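You operate a simulated robot arm through the tools that you are given. There is no shell and no other tool. Be economical: measure what you need, move in short steps, check, and stop when the job is done.

Carry out the task below with a simulated robot arm. There is one attempt and no reset: what you move stays moved.

TASK
Take the white carafe and put it on the city book.
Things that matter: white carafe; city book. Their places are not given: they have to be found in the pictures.

It is judged by the outcome, as a careful person would: the job done as asked, and still so three seconds after it is handed in. It fails if anything else is knocked over, pushed out of place, dropped, spilled or broken.

THE ROBOT
A 7-joint arm with a two-finger parallel gripper, fixed in place. Base frame: the origin is at the foot of the arm, x ahead of it, y to its left, z up; the work surface is at about z = 750. Lengths are in mm, angles in rad, forces in N, time in s.
With the tool pointing down near the work surface it reaches from about 300 to 680 mm from the base axis. Its first joint turns from -1.152 to 1.152 rad. Payload 1.57 kg.
Tool frame: the origin (TCP) lies between the finger pads and is the grasp point; the fingertips stand 30 mm ahead of it; z points along the fingers, y is the line along which they close. The gripper opens to 110 mm. The fingers are 24 mm wide and 12 mm thick; the gripper's body (48 by 112 mm) begins 78 mm behind the TCP.
Orientation is that of the tool frame in the base frame, as [roll, pitch, yaw] about the fixed x, y, z axes, in that order (R = Rz(yaw) Ry(pitch) Rx(roll)). With the fingers straight down and closing along the base's y, the tool's x points along the base's -x, its y along +y and its z along -z.

THE INTERFACE
- The arm moves only by the tool jog_arm. Its argument "moves" is a list of rows, each a list of 3 entries, a list of its own where there are three numbers: the shift along the tool's x, y, z in mm, then the turn, a rotation vector about the tool's x, y, z in rad, then the finger opening in mm, from 0 to 110. In form: [[[tx, ty, tz], [rx, ry, rz], hand], ...]. A call has 1 to 8 rows; each row is the pose to reach, as a shift and turn from the pose commanded when the call began, along the tool's axes at that moment. A row lasts 0.2 s, in which the tool goes at most 50 mm and 0.15 rad; a call with a longer step from one row to the next is refused whole, and so is a gripper value outside its range. A pose out of reach is approached as far as the arm can. The call stops where the force on the tool passes 40 N (or 10 N more than at its start, if that is more) or the arm is blocked; 0.2 s more then pass. The fingers move at their own pace (about 108 mm/s each) and stop on an object; they squeeze with about 37 N. The grip force told is the motor's: it shows also when the fingers shut on nothing. Time passes only in rows, and 0.2 s behind the last, so rows that repeat a pose let the fingers close. It gives the time, the measured TCP pose, the force on the tool (base axes), the opening and the grip force at its end, in the units of the frame above (readings bear some noise), and new pictures: "views" is both (left out), scene, wrist or none.
- Cameras (640 x 400 px; columns grow to the right, rows downward): "scene" is fixed at [175.4, -403.9, 1399.8]; the picture's right is [0.66, -0.75, 0.00], its down [-0.46, -0.40, -0.79] and it looks along [0.59, 0.52, -0.61] (base axes); focal length 333 px, centre (320, 200). "wrist" rides on the gripper at [-36, 0, -80] in the tool frame; the picture's right is [0.00, -1.00, 0.00], its down [0.97, 0.00, -0.24] and it looks along [0.24, 0.00, 0.97] (tool axes); focal length 218 px, centre (320, 200).
- probe_pixels(camera, pixels): there is no depth. For up to 12 entries [column, row, z] of the newest picture of that camera ("zoom" is the newest enlarged one), the place [x, y] in the base frame at which the ray of that pixel passes the height z, good to about 2 mm. No time passes.
- zoom(camera, box): a new picture of the part [left, top, right, bottom] of that camera's present view, enlarged. No time passes.
- sign_off(): hands the job in; it is judged then, once.

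Work in short steps. Measure before you move; look again where a grasp or a placing could have gone wrong, and mend it. You have 60 turns and 120 pictures in all, those below and enlarged ones among them. Open the gripper and draw the arm clear of the work before you hand the job in, unless the task says otherwise; then end with one line.

The tools are called after "Call:" as name(argument=value, ...) on one line, values as JSON. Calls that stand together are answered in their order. jog_arm: Moves the arm, as the interface text tells. Its arguments: {"type":"object","properties":{"moves":{"type":"array"},"views":{"type":"string","enum":["both","scene","wrist","none"]}},"required":["moves"]} The other tools are called the same way: probe_pixels (camera, pixels) gives the place at which the rays of pixels pass given heights; zoom (camera, box) takes an enlarged picture of a part of a camera's view; sign_off () hands the job in.

At the start:

```text
time: 0.0
tcp_pos: [463.2, 102.2, 1059.3]
tool_rot: [-3.14, -0.001, -3.141]
ft_force: [0.2, 0.7, 0.4]
finger_gap: 110.2
grip_force: 0.0
```

scene: 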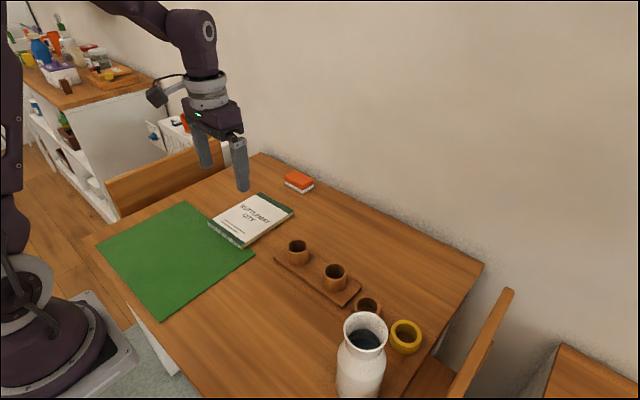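
wrist: 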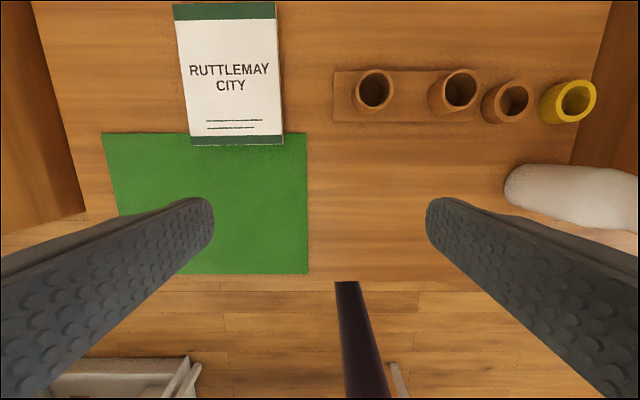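

The carafe is at the scene's bottom (362,355), the book at (252,218). I enlarge both and probe places.

Call:
zoom(camera="scene", box=[280, 270, 480, 400])

Call:
zoom(camera="wrist", box=[440, 60, 640, 260])

Call:
probe_pixels(camera="wrist", pixels=[[172, 4, 770], [276, 2, 770], [284, 144, 770], [191, 145, 770], [505, 185, 750], [510, 170, 750], [515, 205, 750], [520, 120, 750], [545, 118, 750]])

Call:
probe_pixels(camera="scene", pixels=[[259, 194, 770], [294, 211, 770], [245, 246, 750], [208, 224, 770], [365, 331, 900], [365, 331, 930], [365, 331, 960], [344, 331, 930], [387, 331, 930], [404, 337, 800]])

```text
3.08 times, centred on (380, 335) of scene
```

zoom: 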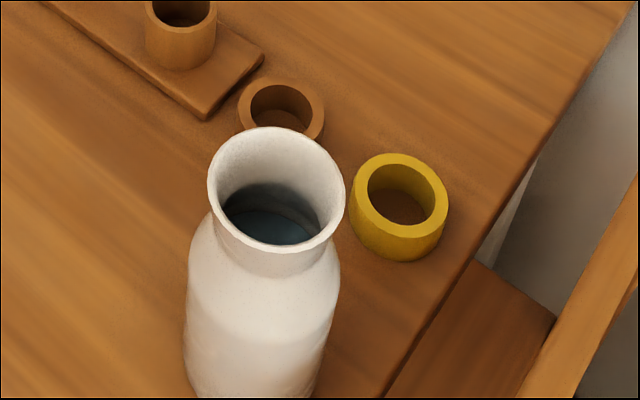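

```text
2.00 times, centred on (540, 160) of wrist
```

zoom: 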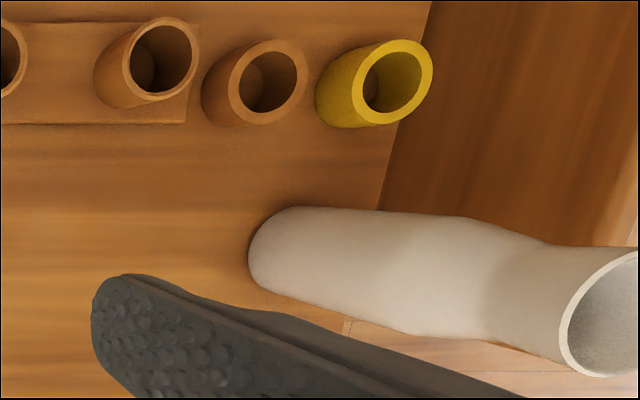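

```text
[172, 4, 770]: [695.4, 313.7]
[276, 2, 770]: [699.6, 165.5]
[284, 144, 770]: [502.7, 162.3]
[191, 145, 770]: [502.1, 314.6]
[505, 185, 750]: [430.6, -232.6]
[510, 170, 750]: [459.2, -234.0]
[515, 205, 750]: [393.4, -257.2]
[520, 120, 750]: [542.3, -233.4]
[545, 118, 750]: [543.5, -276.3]
```

```text
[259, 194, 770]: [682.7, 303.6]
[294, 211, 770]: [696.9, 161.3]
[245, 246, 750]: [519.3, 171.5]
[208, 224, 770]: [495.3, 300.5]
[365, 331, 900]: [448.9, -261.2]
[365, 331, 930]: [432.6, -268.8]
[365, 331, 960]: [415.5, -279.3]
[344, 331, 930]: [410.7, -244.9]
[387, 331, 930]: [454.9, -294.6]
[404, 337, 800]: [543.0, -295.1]
```

Book top spans about x 500–697, y 162–312. The carafe is near (430,-268), rim perhaps at z≈930. I move towards it at height for a better wrist view.

Call:
jog_arm(moves=[[[5, -40, -6], [0, 0, 0], 110], [[10, -80, -12], [0, 0, 0], 110], [[15, -120, -18], [0, 0, 0], 110], [[20, -160, -24], [0, 0, 0], 110], [[25, -200, -30], [0, 0, 0], 110], [[30, -240, -36], [0, 0, 0], 110], [[33, -270, -40], [0, 0, 0], 110]])

```text
time: 1.6
tcp_pos: [429.6, -168.9, 1099.6]
tool_rot: [-3.141, 0.0, 3.141]
ft_force: [0.3, 0.6, 0.2]
finger_gap: 109.8
grip_force: 0.1
```

scene: 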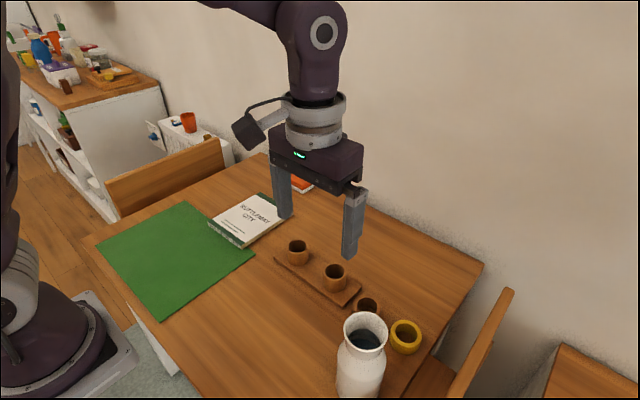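
wrist: 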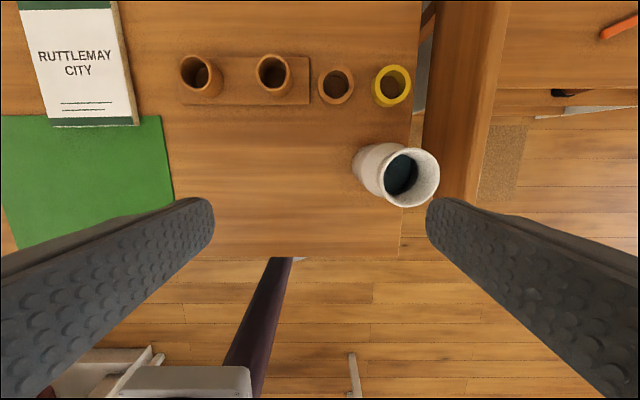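

Now the whole carafe is visible in the wrist view at (395,175). I enlarge it and cross-check the rim with both cameras.

Call:
zoom(camera="wrist", box=[340, 125, 460, 225])

Call:
zoom(camera="scene", box=[310, 300, 430, 400])

Call:
probe_pixels(camera="wrist", pixels=[[411, 177, 900], [411, 177, 915], [411, 177, 930], [411, 177, 945], [382, 177, 930], [440, 177, 930], [411, 148, 930], [411, 207, 930], [353, 163, 755], [411, 187, 750]])

Call:
probe_pixels(camera="scene", pixels=[[365.5, 331, 900], [365.5, 331, 915], [365.5, 331, 930], [365.5, 331, 945]])

```text
4.00 times, centred on (400, 175) of wrist
```

zoom: 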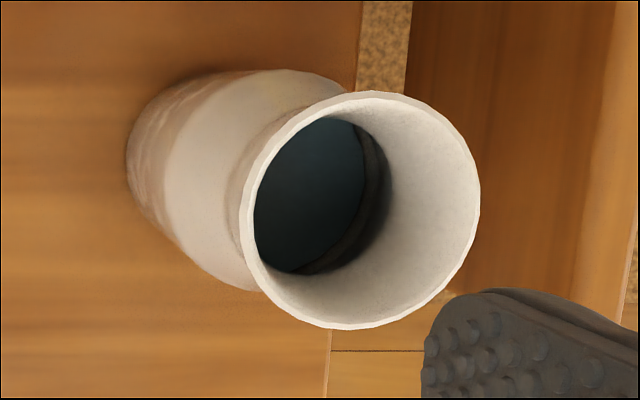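

```text
4.00 times, centred on (370, 350) of scene
```

zoom: 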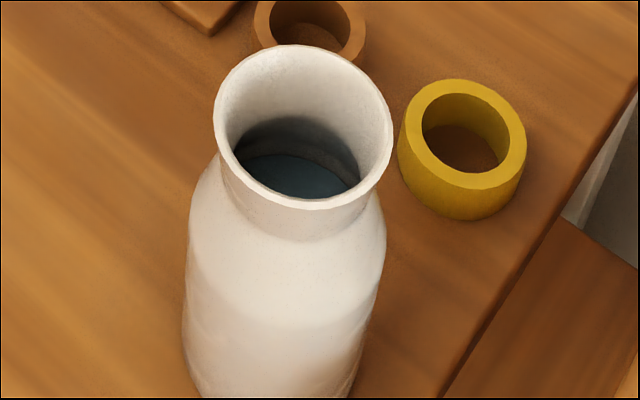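

```text
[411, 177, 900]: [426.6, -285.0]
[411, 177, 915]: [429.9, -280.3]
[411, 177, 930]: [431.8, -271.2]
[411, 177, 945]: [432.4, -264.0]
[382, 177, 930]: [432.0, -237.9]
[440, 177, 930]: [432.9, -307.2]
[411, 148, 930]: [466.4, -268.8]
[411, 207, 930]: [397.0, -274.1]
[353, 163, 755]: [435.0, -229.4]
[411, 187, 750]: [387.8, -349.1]
```

```text
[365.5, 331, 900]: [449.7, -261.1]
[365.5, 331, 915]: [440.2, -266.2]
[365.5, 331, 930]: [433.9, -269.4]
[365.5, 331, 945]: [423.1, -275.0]
```

Both cameras agree: rim centre (432,-270), z≈930, rim diameter ≈68, body ≈80. I move straight above it and lower part way, then check.

Call:
jog_arm(moves=[[[-1, -40, 0], [0, 0, 0], 110], [[-2, -80, 0], [0, 0, 0], 110], [[-2.4, -101.1, 0], [0, 0, 0], 110], [[-2.4, -101.1, 40], [0, 0, 0], 110], [[-2.4, -101.1, 80], [0, 0, 0], 110], [[-2.4, -101.1, 110], [0, 0, 0], 110], [[-2.4, -101.1, 110], [0, 0, 0], 110]])

```text
time: 3.2
tcp_pos: [431.0, -270.4, 989.8]
tool_rot: [3.141, 0.0, 3.141]
ft_force: [0.6, -0.4, 0.1]
finger_gap: 109.8
grip_force: 0.0
```

scene: 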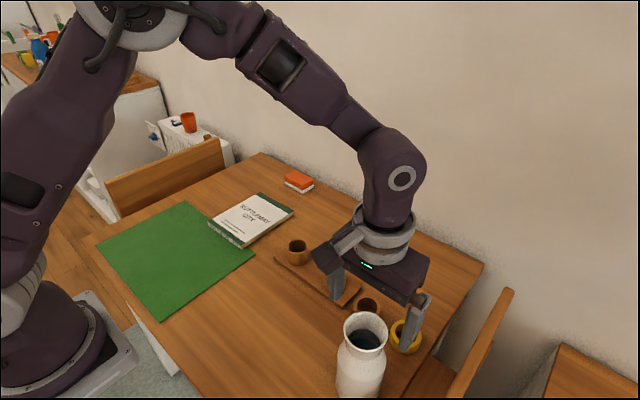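
wrist: 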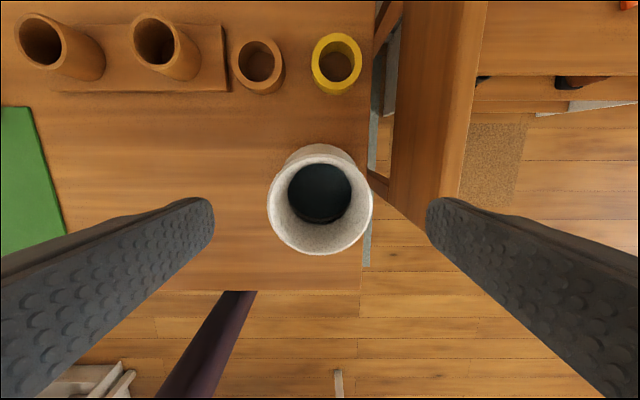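

The rim is centred at (320,200) in the wrist view, between the fingers. I verify with a probe.

Call:
probe_pixels(camera="wrist", pixels=[[320, 199, 930], [267, 199, 930], [373, 199, 930], [320, 144, 930], [320, 255, 930]])

```text
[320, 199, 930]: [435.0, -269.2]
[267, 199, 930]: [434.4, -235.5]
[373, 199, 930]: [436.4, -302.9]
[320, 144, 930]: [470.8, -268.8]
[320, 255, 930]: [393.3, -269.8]
```

Centre (433,-269). I lower to TCP z≈866 with small corrections.

Call:
jog_arm(moves=[[[-2, 1, 30], [0, 0, 0], 110], [[-2, 1, 60], [0, 0, 0], 110], [[-2, 1, 85], [0, 0, 0], 110], [[-2, 1, 105], [0, 0, 0], 110], [[-2, 1, 124], [0, 0, 0], 110], [[-2, 1, 124], [0, 0, 0], 110]])

```text
time: 4.6
tcp_pos: [432.8, -268.7, 866.1]
tool_rot: [3.141, 0.0, -3.141]
ft_force: [0.1, -1.1, -0.4]
finger_gap: 110.0
grip_force: 0.0
```

scene: 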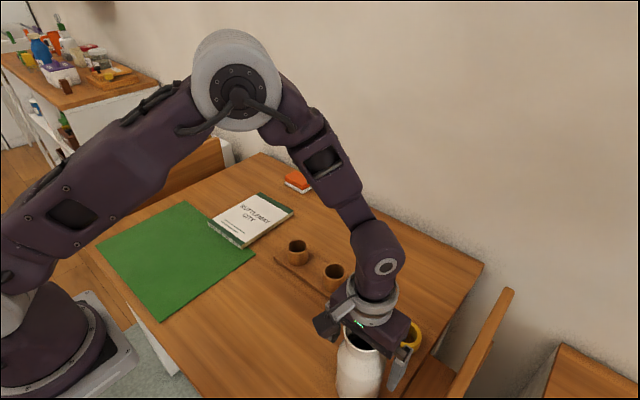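
wrist: 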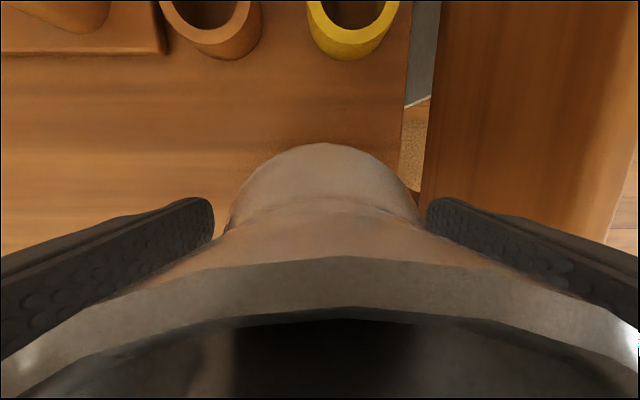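

The fingers stand on both sides of the body, no contact. I close.

Call:
jog_arm(moves=[[[0, 0, 0], [0, 0, 0], 90], [[0, 0, 0], [0, 0, 0], 78], [[0, 0, 0], [0, 0, 0], 60], [[0, 0, 0], [0, 0, 0], 60], [[0, 0, 0], [0, 0, 0], 60]])

```text
time: 5.8
tcp_pos: [433.7, -268.8, 865.9]
tool_rot: [3.141, 0.001, 3.14]
ft_force: [-0.7, -3.7, 0.7]
finger_gap: 77.9
grip_force: 36.8
```

scene: 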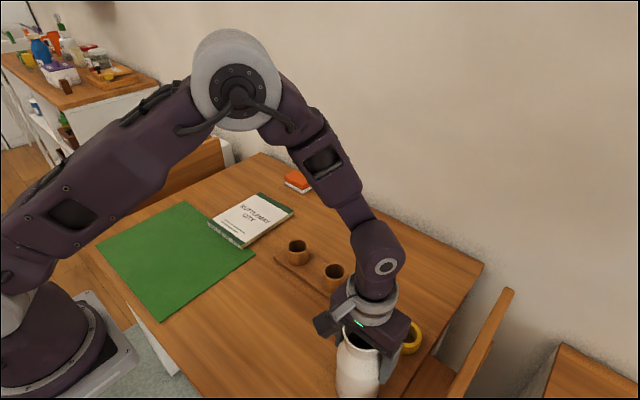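
wrist: 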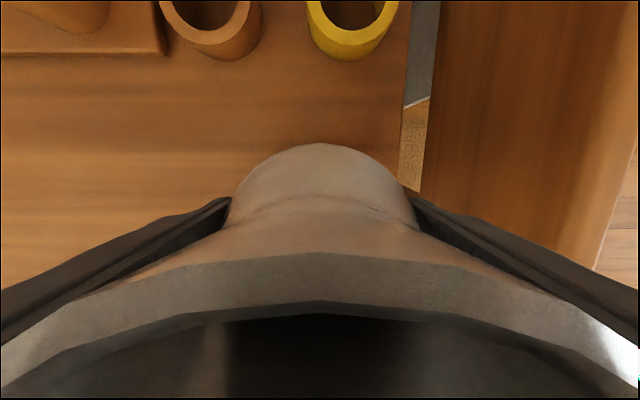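

It grips at 77.9 mm, 37 N. I lift gently by a little and check for slip.

Call:
jog_arm(moves=[[[0, 0, -4], [0, 0, 0], 60], [[0, 0, -12], [0, 0, 0], 60], [[0, 0, -24], [0, 0, 0], 60], [[0, 0, -36], [0, 0, 0], 60], [[0, 0, -46], [0, 0, 0], 60], [[0, 0, -50], [0, 0, 0], 60], [[0, 0, -50], [0, 0, 0], 60]])

```text
time: 7.4
tcp_pos: [434.9, -267.1, 915.5]
tool_rot: [3.141, -0.002, -3.141]
ft_force: [-0.3, 0.7, -7.3]
finger_gap: 77.7
grip_force: 36.8
```

scene: 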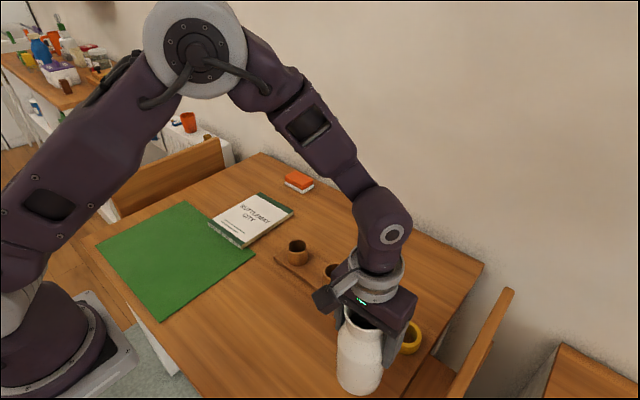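
wrist: 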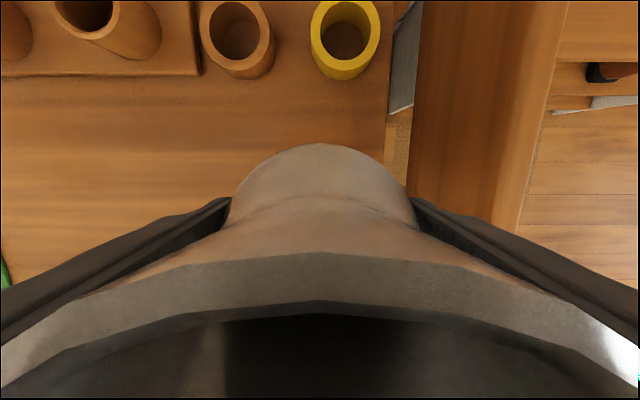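

No slip, about 0.75 kg. I rise further to clear the cups and travel in +y smoothly.

Call:
jog_arm(moves=[[[0, 3, -12], [0, 0, 0], 60], [[0, 12, -30], [0, 0, 0], 60], [[0, 30, -46], [0, 0, 0], 60], [[0, 58, -56], [0, 0, 0], 60], [[0, 90, -60], [0, 0, 0], 60], [[0, 122, -60], [0, 0, 0], 60], [[0, 154, -60], [0, 0, 0], 60], [[0, 175, -60], [0, 0, 0], 60]], views="none")

Call:
jog_arm(moves=[[[0, 8, 0], [0, 0, 0], 60], [[-2, 26, 0], [0, 0, 0], 60], [[-8, 54, 0], [0, 0, 0], 60], [[-18, 86, 0], [0, 0, 0], 60], [[-30, 118, 0], [0, 0, 0], 60], [[-42, 148, 0], [0, 0, 0], 60], [[-52, 172, 0], [0, 0, 0], 60], [[-58, 186, 0], [0, 0, 0], 60]])

```text
time: 9.2
tcp_pos: [434.4, -94.0, 976.1]
tool_rot: [-3.141, 0.0, 3.141]
ft_force: [0.0, -0.6, -7.3]
finger_gap: 77.7
grip_force: 37.2
```

```text
time: 11.0
tcp_pos: [491.2, 92.6, 975.7]
tool_rot: [-3.141, -0.001, 3.141]
ft_force: [0.0, 0.6, -6.3]
finger_gap: 77.8
grip_force: 37.0
```

scene: 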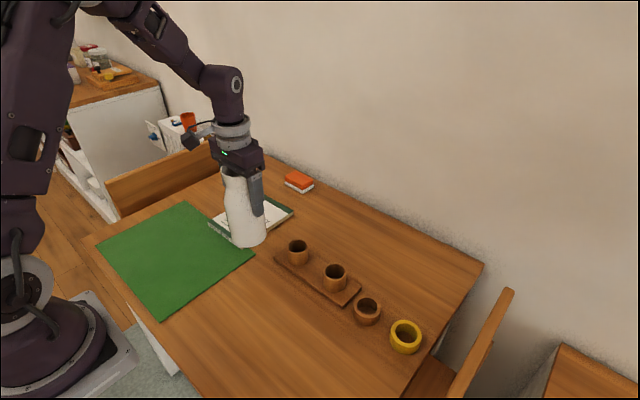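
wrist: 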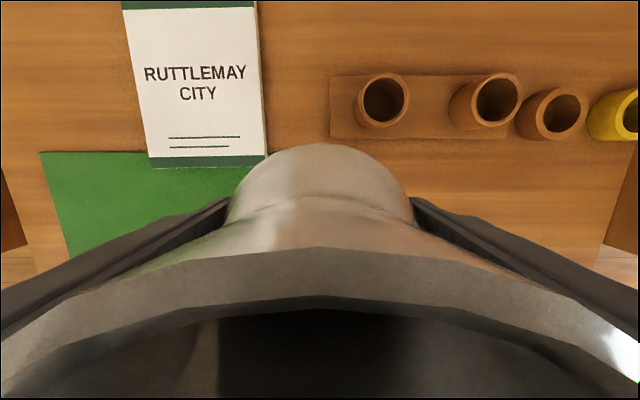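

The carafe hangs upright. I continue over the book centre, to (588,237), staying high.

Call:
jog_arm(moves=[[[-6, 9, 0], [0, 0, 0], 60], [[-20, 30, 0], [0, 0, 0], 60], [[-38, 57, 0], [0, 0, 0], 60], [[-56, 84, 0], [0, 0, 0], 60], [[-74, 110, 0], [0, 0, 0], 60], [[-88, 131, 0], [0, 0, 0], 60], [[-97, 144, 0], [0, 0, 0], 60], [[-97, 144, 0], [0, 0, 0], 60]])

```text
time: 12.8
tcp_pos: [588.3, 237.8, 976.5]
tool_rot: [3.141, 0.0, -3.141]
ft_force: [-0.7, -0.6, -7.0]
finger_gap: 77.7
grip_force: 37.1
```

scene: 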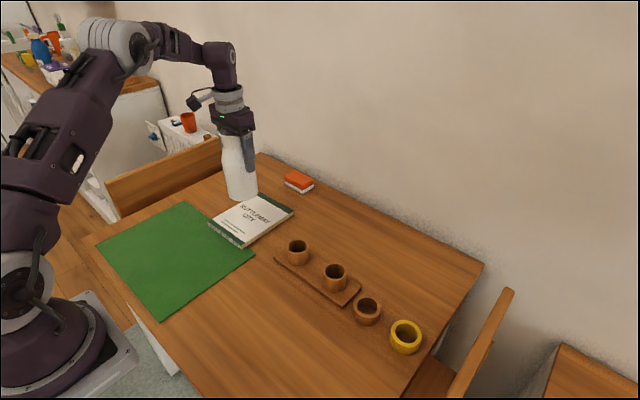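
wrist: 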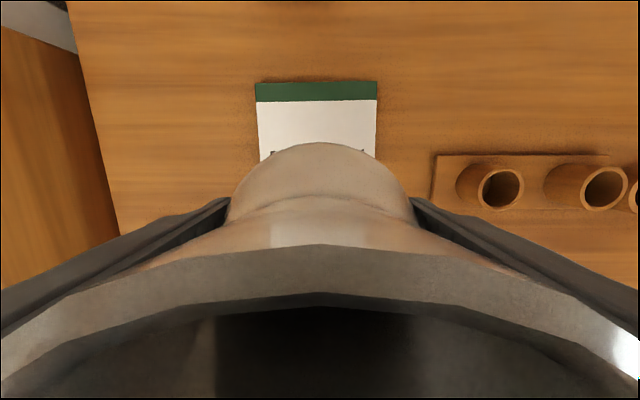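

Aligned over the book. I lower to about 10 mm above the expected contact (TCP 886).

Call:
jog_arm(moves=[[[0, 0, 8], [0, 0, 0], 60], [[0, 0, 24], [0, 0, 0], 60], [[0, 0, 42], [0, 0, 0], 60], [[0, 0, 58], [0, 0, 0], 60], [[0, 0, 70], [0, 0, 0], 60], [[0, 0, 76], [0, 0, 0], 60], [[0, 0, 78], [0, 0, 0], 60]], views="scene")

Call:
zoom(camera="scene", box=[180, 120, 330, 260])

```text
time: 14.4
tcp_pos: [588.8, 236.6, 898.4]
tool_rot: [-3.141, 0.0, 3.14]
ft_force: [0.1, -0.4, -6.9]
finger_gap: 77.8
grip_force: 37.2
```

scene: 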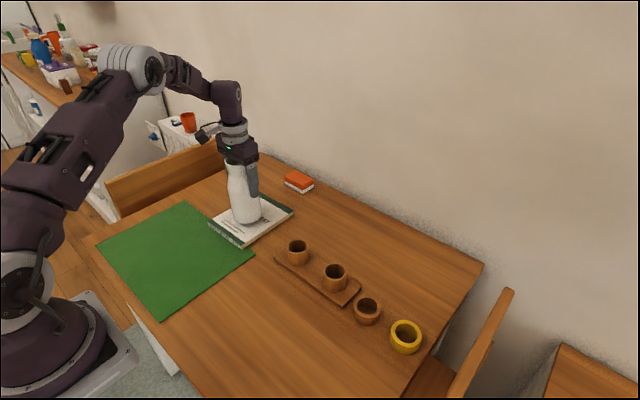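

```text
2.86 times, centred on (255, 190) of scene
```

zoom: 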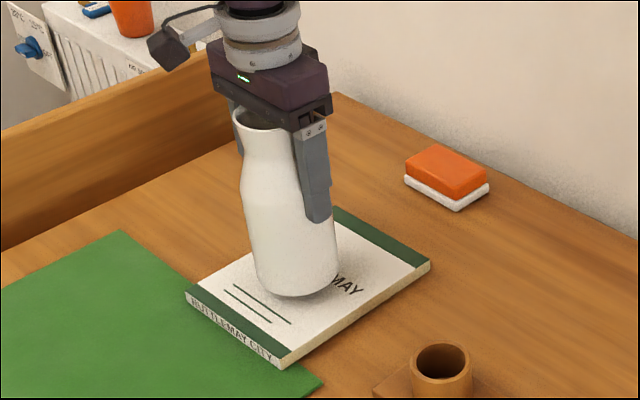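

It hovers over the book. I lower in 2 mm steps and watch the force.

Call:
jog_arm(moves=[[[0, 0, 2], [0, 0, 0], 60], [[0, 0, 4], [0, 0, 0], 60], [[0, 0, 6], [0, 0, 0], 60], [[0, 0, 8], [0, 0, 0], 60], [[0, 0, 9], [0, 0, 0], 60], [[0, 0, 10], [0, 0, 0], 60]], views="none")

```text
time: 15.8
tcp_pos: [589.7, 237.8, 888.3]
tool_rot: [-3.141, 0.001, -3.141]
ft_force: [-0.3, -1.2, -6.4]
finger_gap: 78.0
grip_force: 36.9
```

No contact yet; I go on by 1 mm steps.

Call:
jog_arm(moves=[[[0, 0, 1], [0, 0, 0], 60], [[0, 0, 2], [0, 0, 0], 60], [[0, 0, 3], [0, 0, 0], 60], [[0, 0, 3], [0, 0, 0], 60]], views="scene")

Call:
zoom(camera="scene", box=[200, 170, 310, 260])

```text
time: 16.8
tcp_pos: [590.1, 236.6, 886.2]
tool_rot: [-3.141, 0.0, -3.142]
ft_force: [-1.0, -0.2, 0.9]
finger_gap: 77.9
grip_force: 36.6
```

scene: 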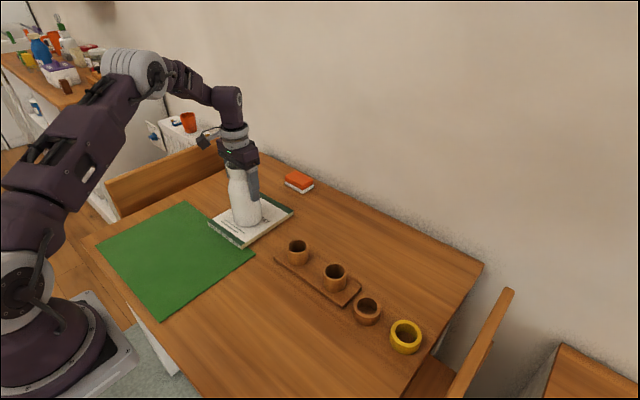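

```text
4.44 times, centred on (255, 215) of scene
```

zoom: 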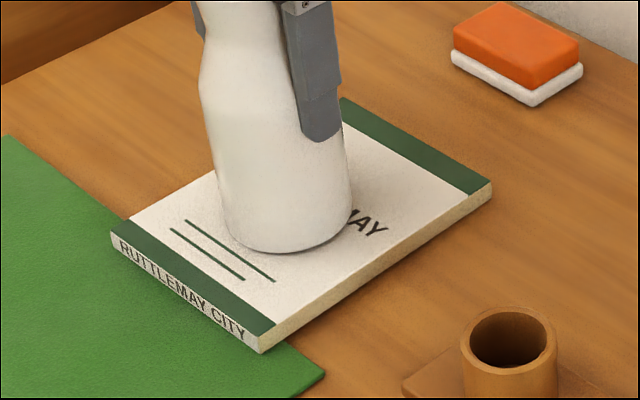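

The force went from -6.4 to +0.9 N: the weight rests on the book. I open slowly in place.

Call:
jog_arm(moves=[[[0, 0, 0], [0, 0, 0], 80], [[0, 0, 0], [0, 0, 0], 86], [[0, 0, 0], [0, 0, 0], 95], [[0, 0, 0], [0, 0, 0], 105], [[0, 0, 0], [0, 0, 0], 110], [[0, 0, 0], [0, 0, 0], 110]])

```text
time: 18.2
tcp_pos: [588.8, 236.6, 885.1]
tool_rot: [-3.142, -0.002, 3.141]
ft_force: [-0.1, -0.1, -0.1]
finger_gap: 109.7
grip_force: 0.0
```

scene: 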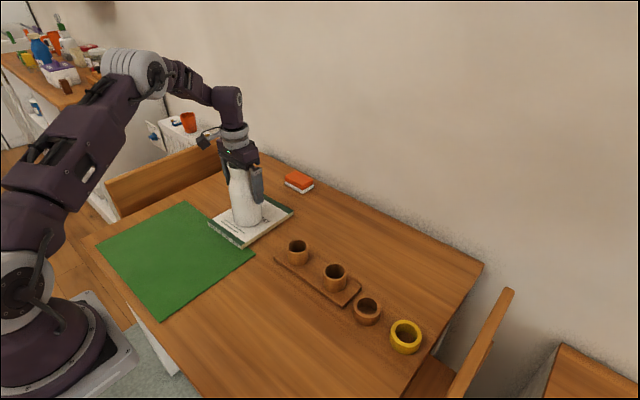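
wrist: 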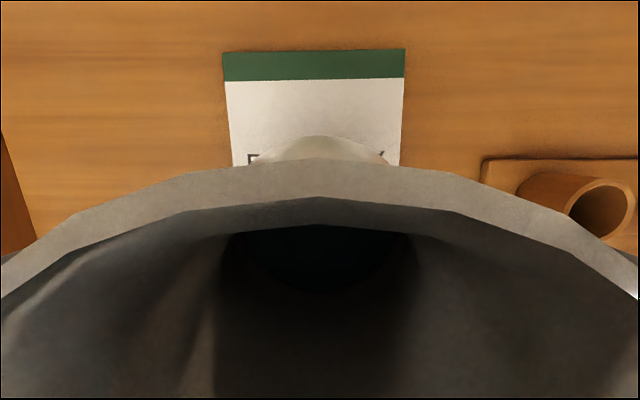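

The rim looks different in the wrist view (row 160 rather than 250), so I look closely before moving.

Call:
zoom(camera="scene", box=[200, 130, 310, 260])

Call:
jog_arm(moves=[[[0, 0, 0], [0, 0, 0], 110]], views="wrist")

```text
3.08 times, centred on (255, 195) of scene
```

zoom: 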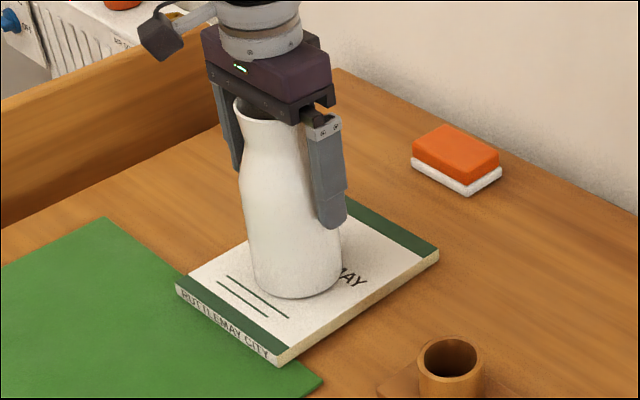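

```text
time: 18.6
tcp_pos: [589.1, 237.1, 885.3]
tool_rot: [-3.141, 0.0, -3.141]
ft_force: [-0.7, -0.2, -0.3]
finger_gap: 110.2
grip_force: 0.0
```

wrist: 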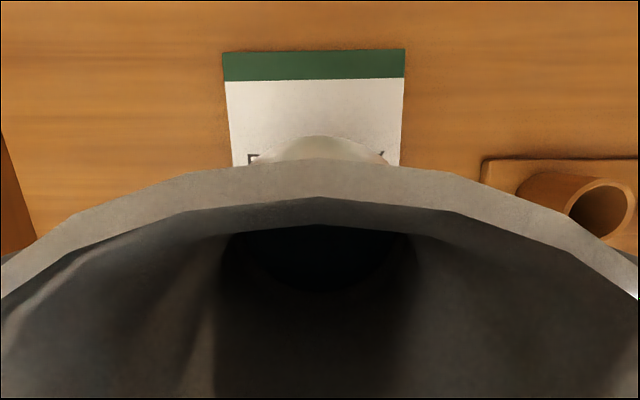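

The carafe stands upright and still on the book (it settled a little when released). I rise straight up slowly.

Call:
jog_arm(moves=[[[0, 0, -8], [0, 0, 0], 110], [[0, 0, -24], [0, 0, 0], 110], [[0, 0, -44], [0, 0, 0], 110], [[0, 0, -70], [0, 0, 0], 110], [[0, 0, -100], [0, 0, 0], 110], [[0, 0, -130], [0, 0, 0], 110]])

```text
time: 20.0
tcp_pos: [588.7, 235.4, 1018.2]
tool_rot: [-3.141, 0.0, -3.14]
ft_force: [-1.1, -0.4, -0.2]
finger_gap: 110.0
grip_force: 0.1
```

scene: 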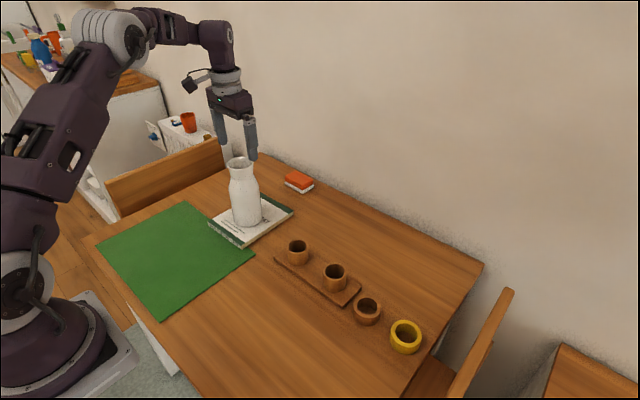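
wrist: 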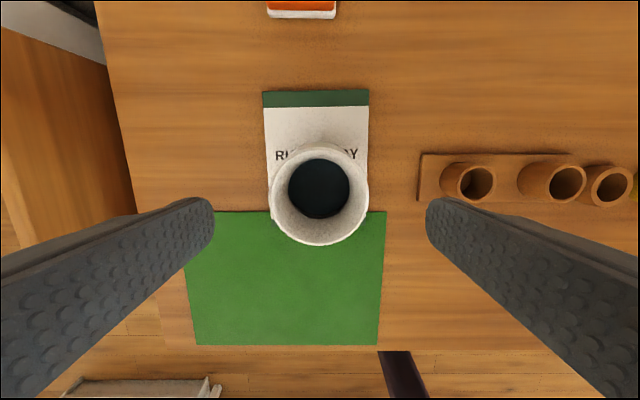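

The carafe is upright near the middle of the book. I draw the arm away and take a last look.

Call:
jog_arm(moves=[[[0, 0, -30], [0, 0, 0], 110], [[30, -20, -50], [0, 0, 0], 110], [[65, -45, -60], [0, 0, 0], 110], [[100, -75, -60], [0, 0, 0], 110], [[130, -110, -60], [0, 0, 0], 110], [[150, -140, -60], [0, 0, 0], 110]], views="scene")

Call:
zoom(camera="scene", box=[200, 140, 310, 260])

```text
time: 21.4
tcp_pos: [438.5, 95.6, 1075.3]
tool_rot: [3.141, 0.001, 3.142]
ft_force: [-0.3, -1.4, -0.3]
finger_gap: 110.0
grip_force: 0.1
```

scene: 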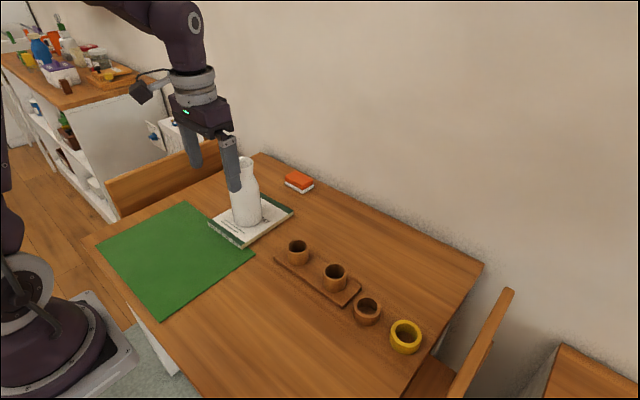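

```text
3.33 times, centred on (255, 200) of scene
```

zoom: 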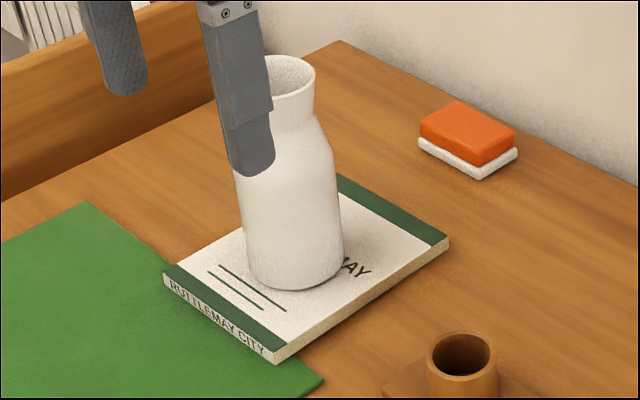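

The carafe stands upright on the book, nothing else has moved, and the arm is clear. I hand the job in.

Call:
sign_off()

```text
The job is handed in.
```

The white carafe is standing upright on the city book, and nothing else on the table was moved.
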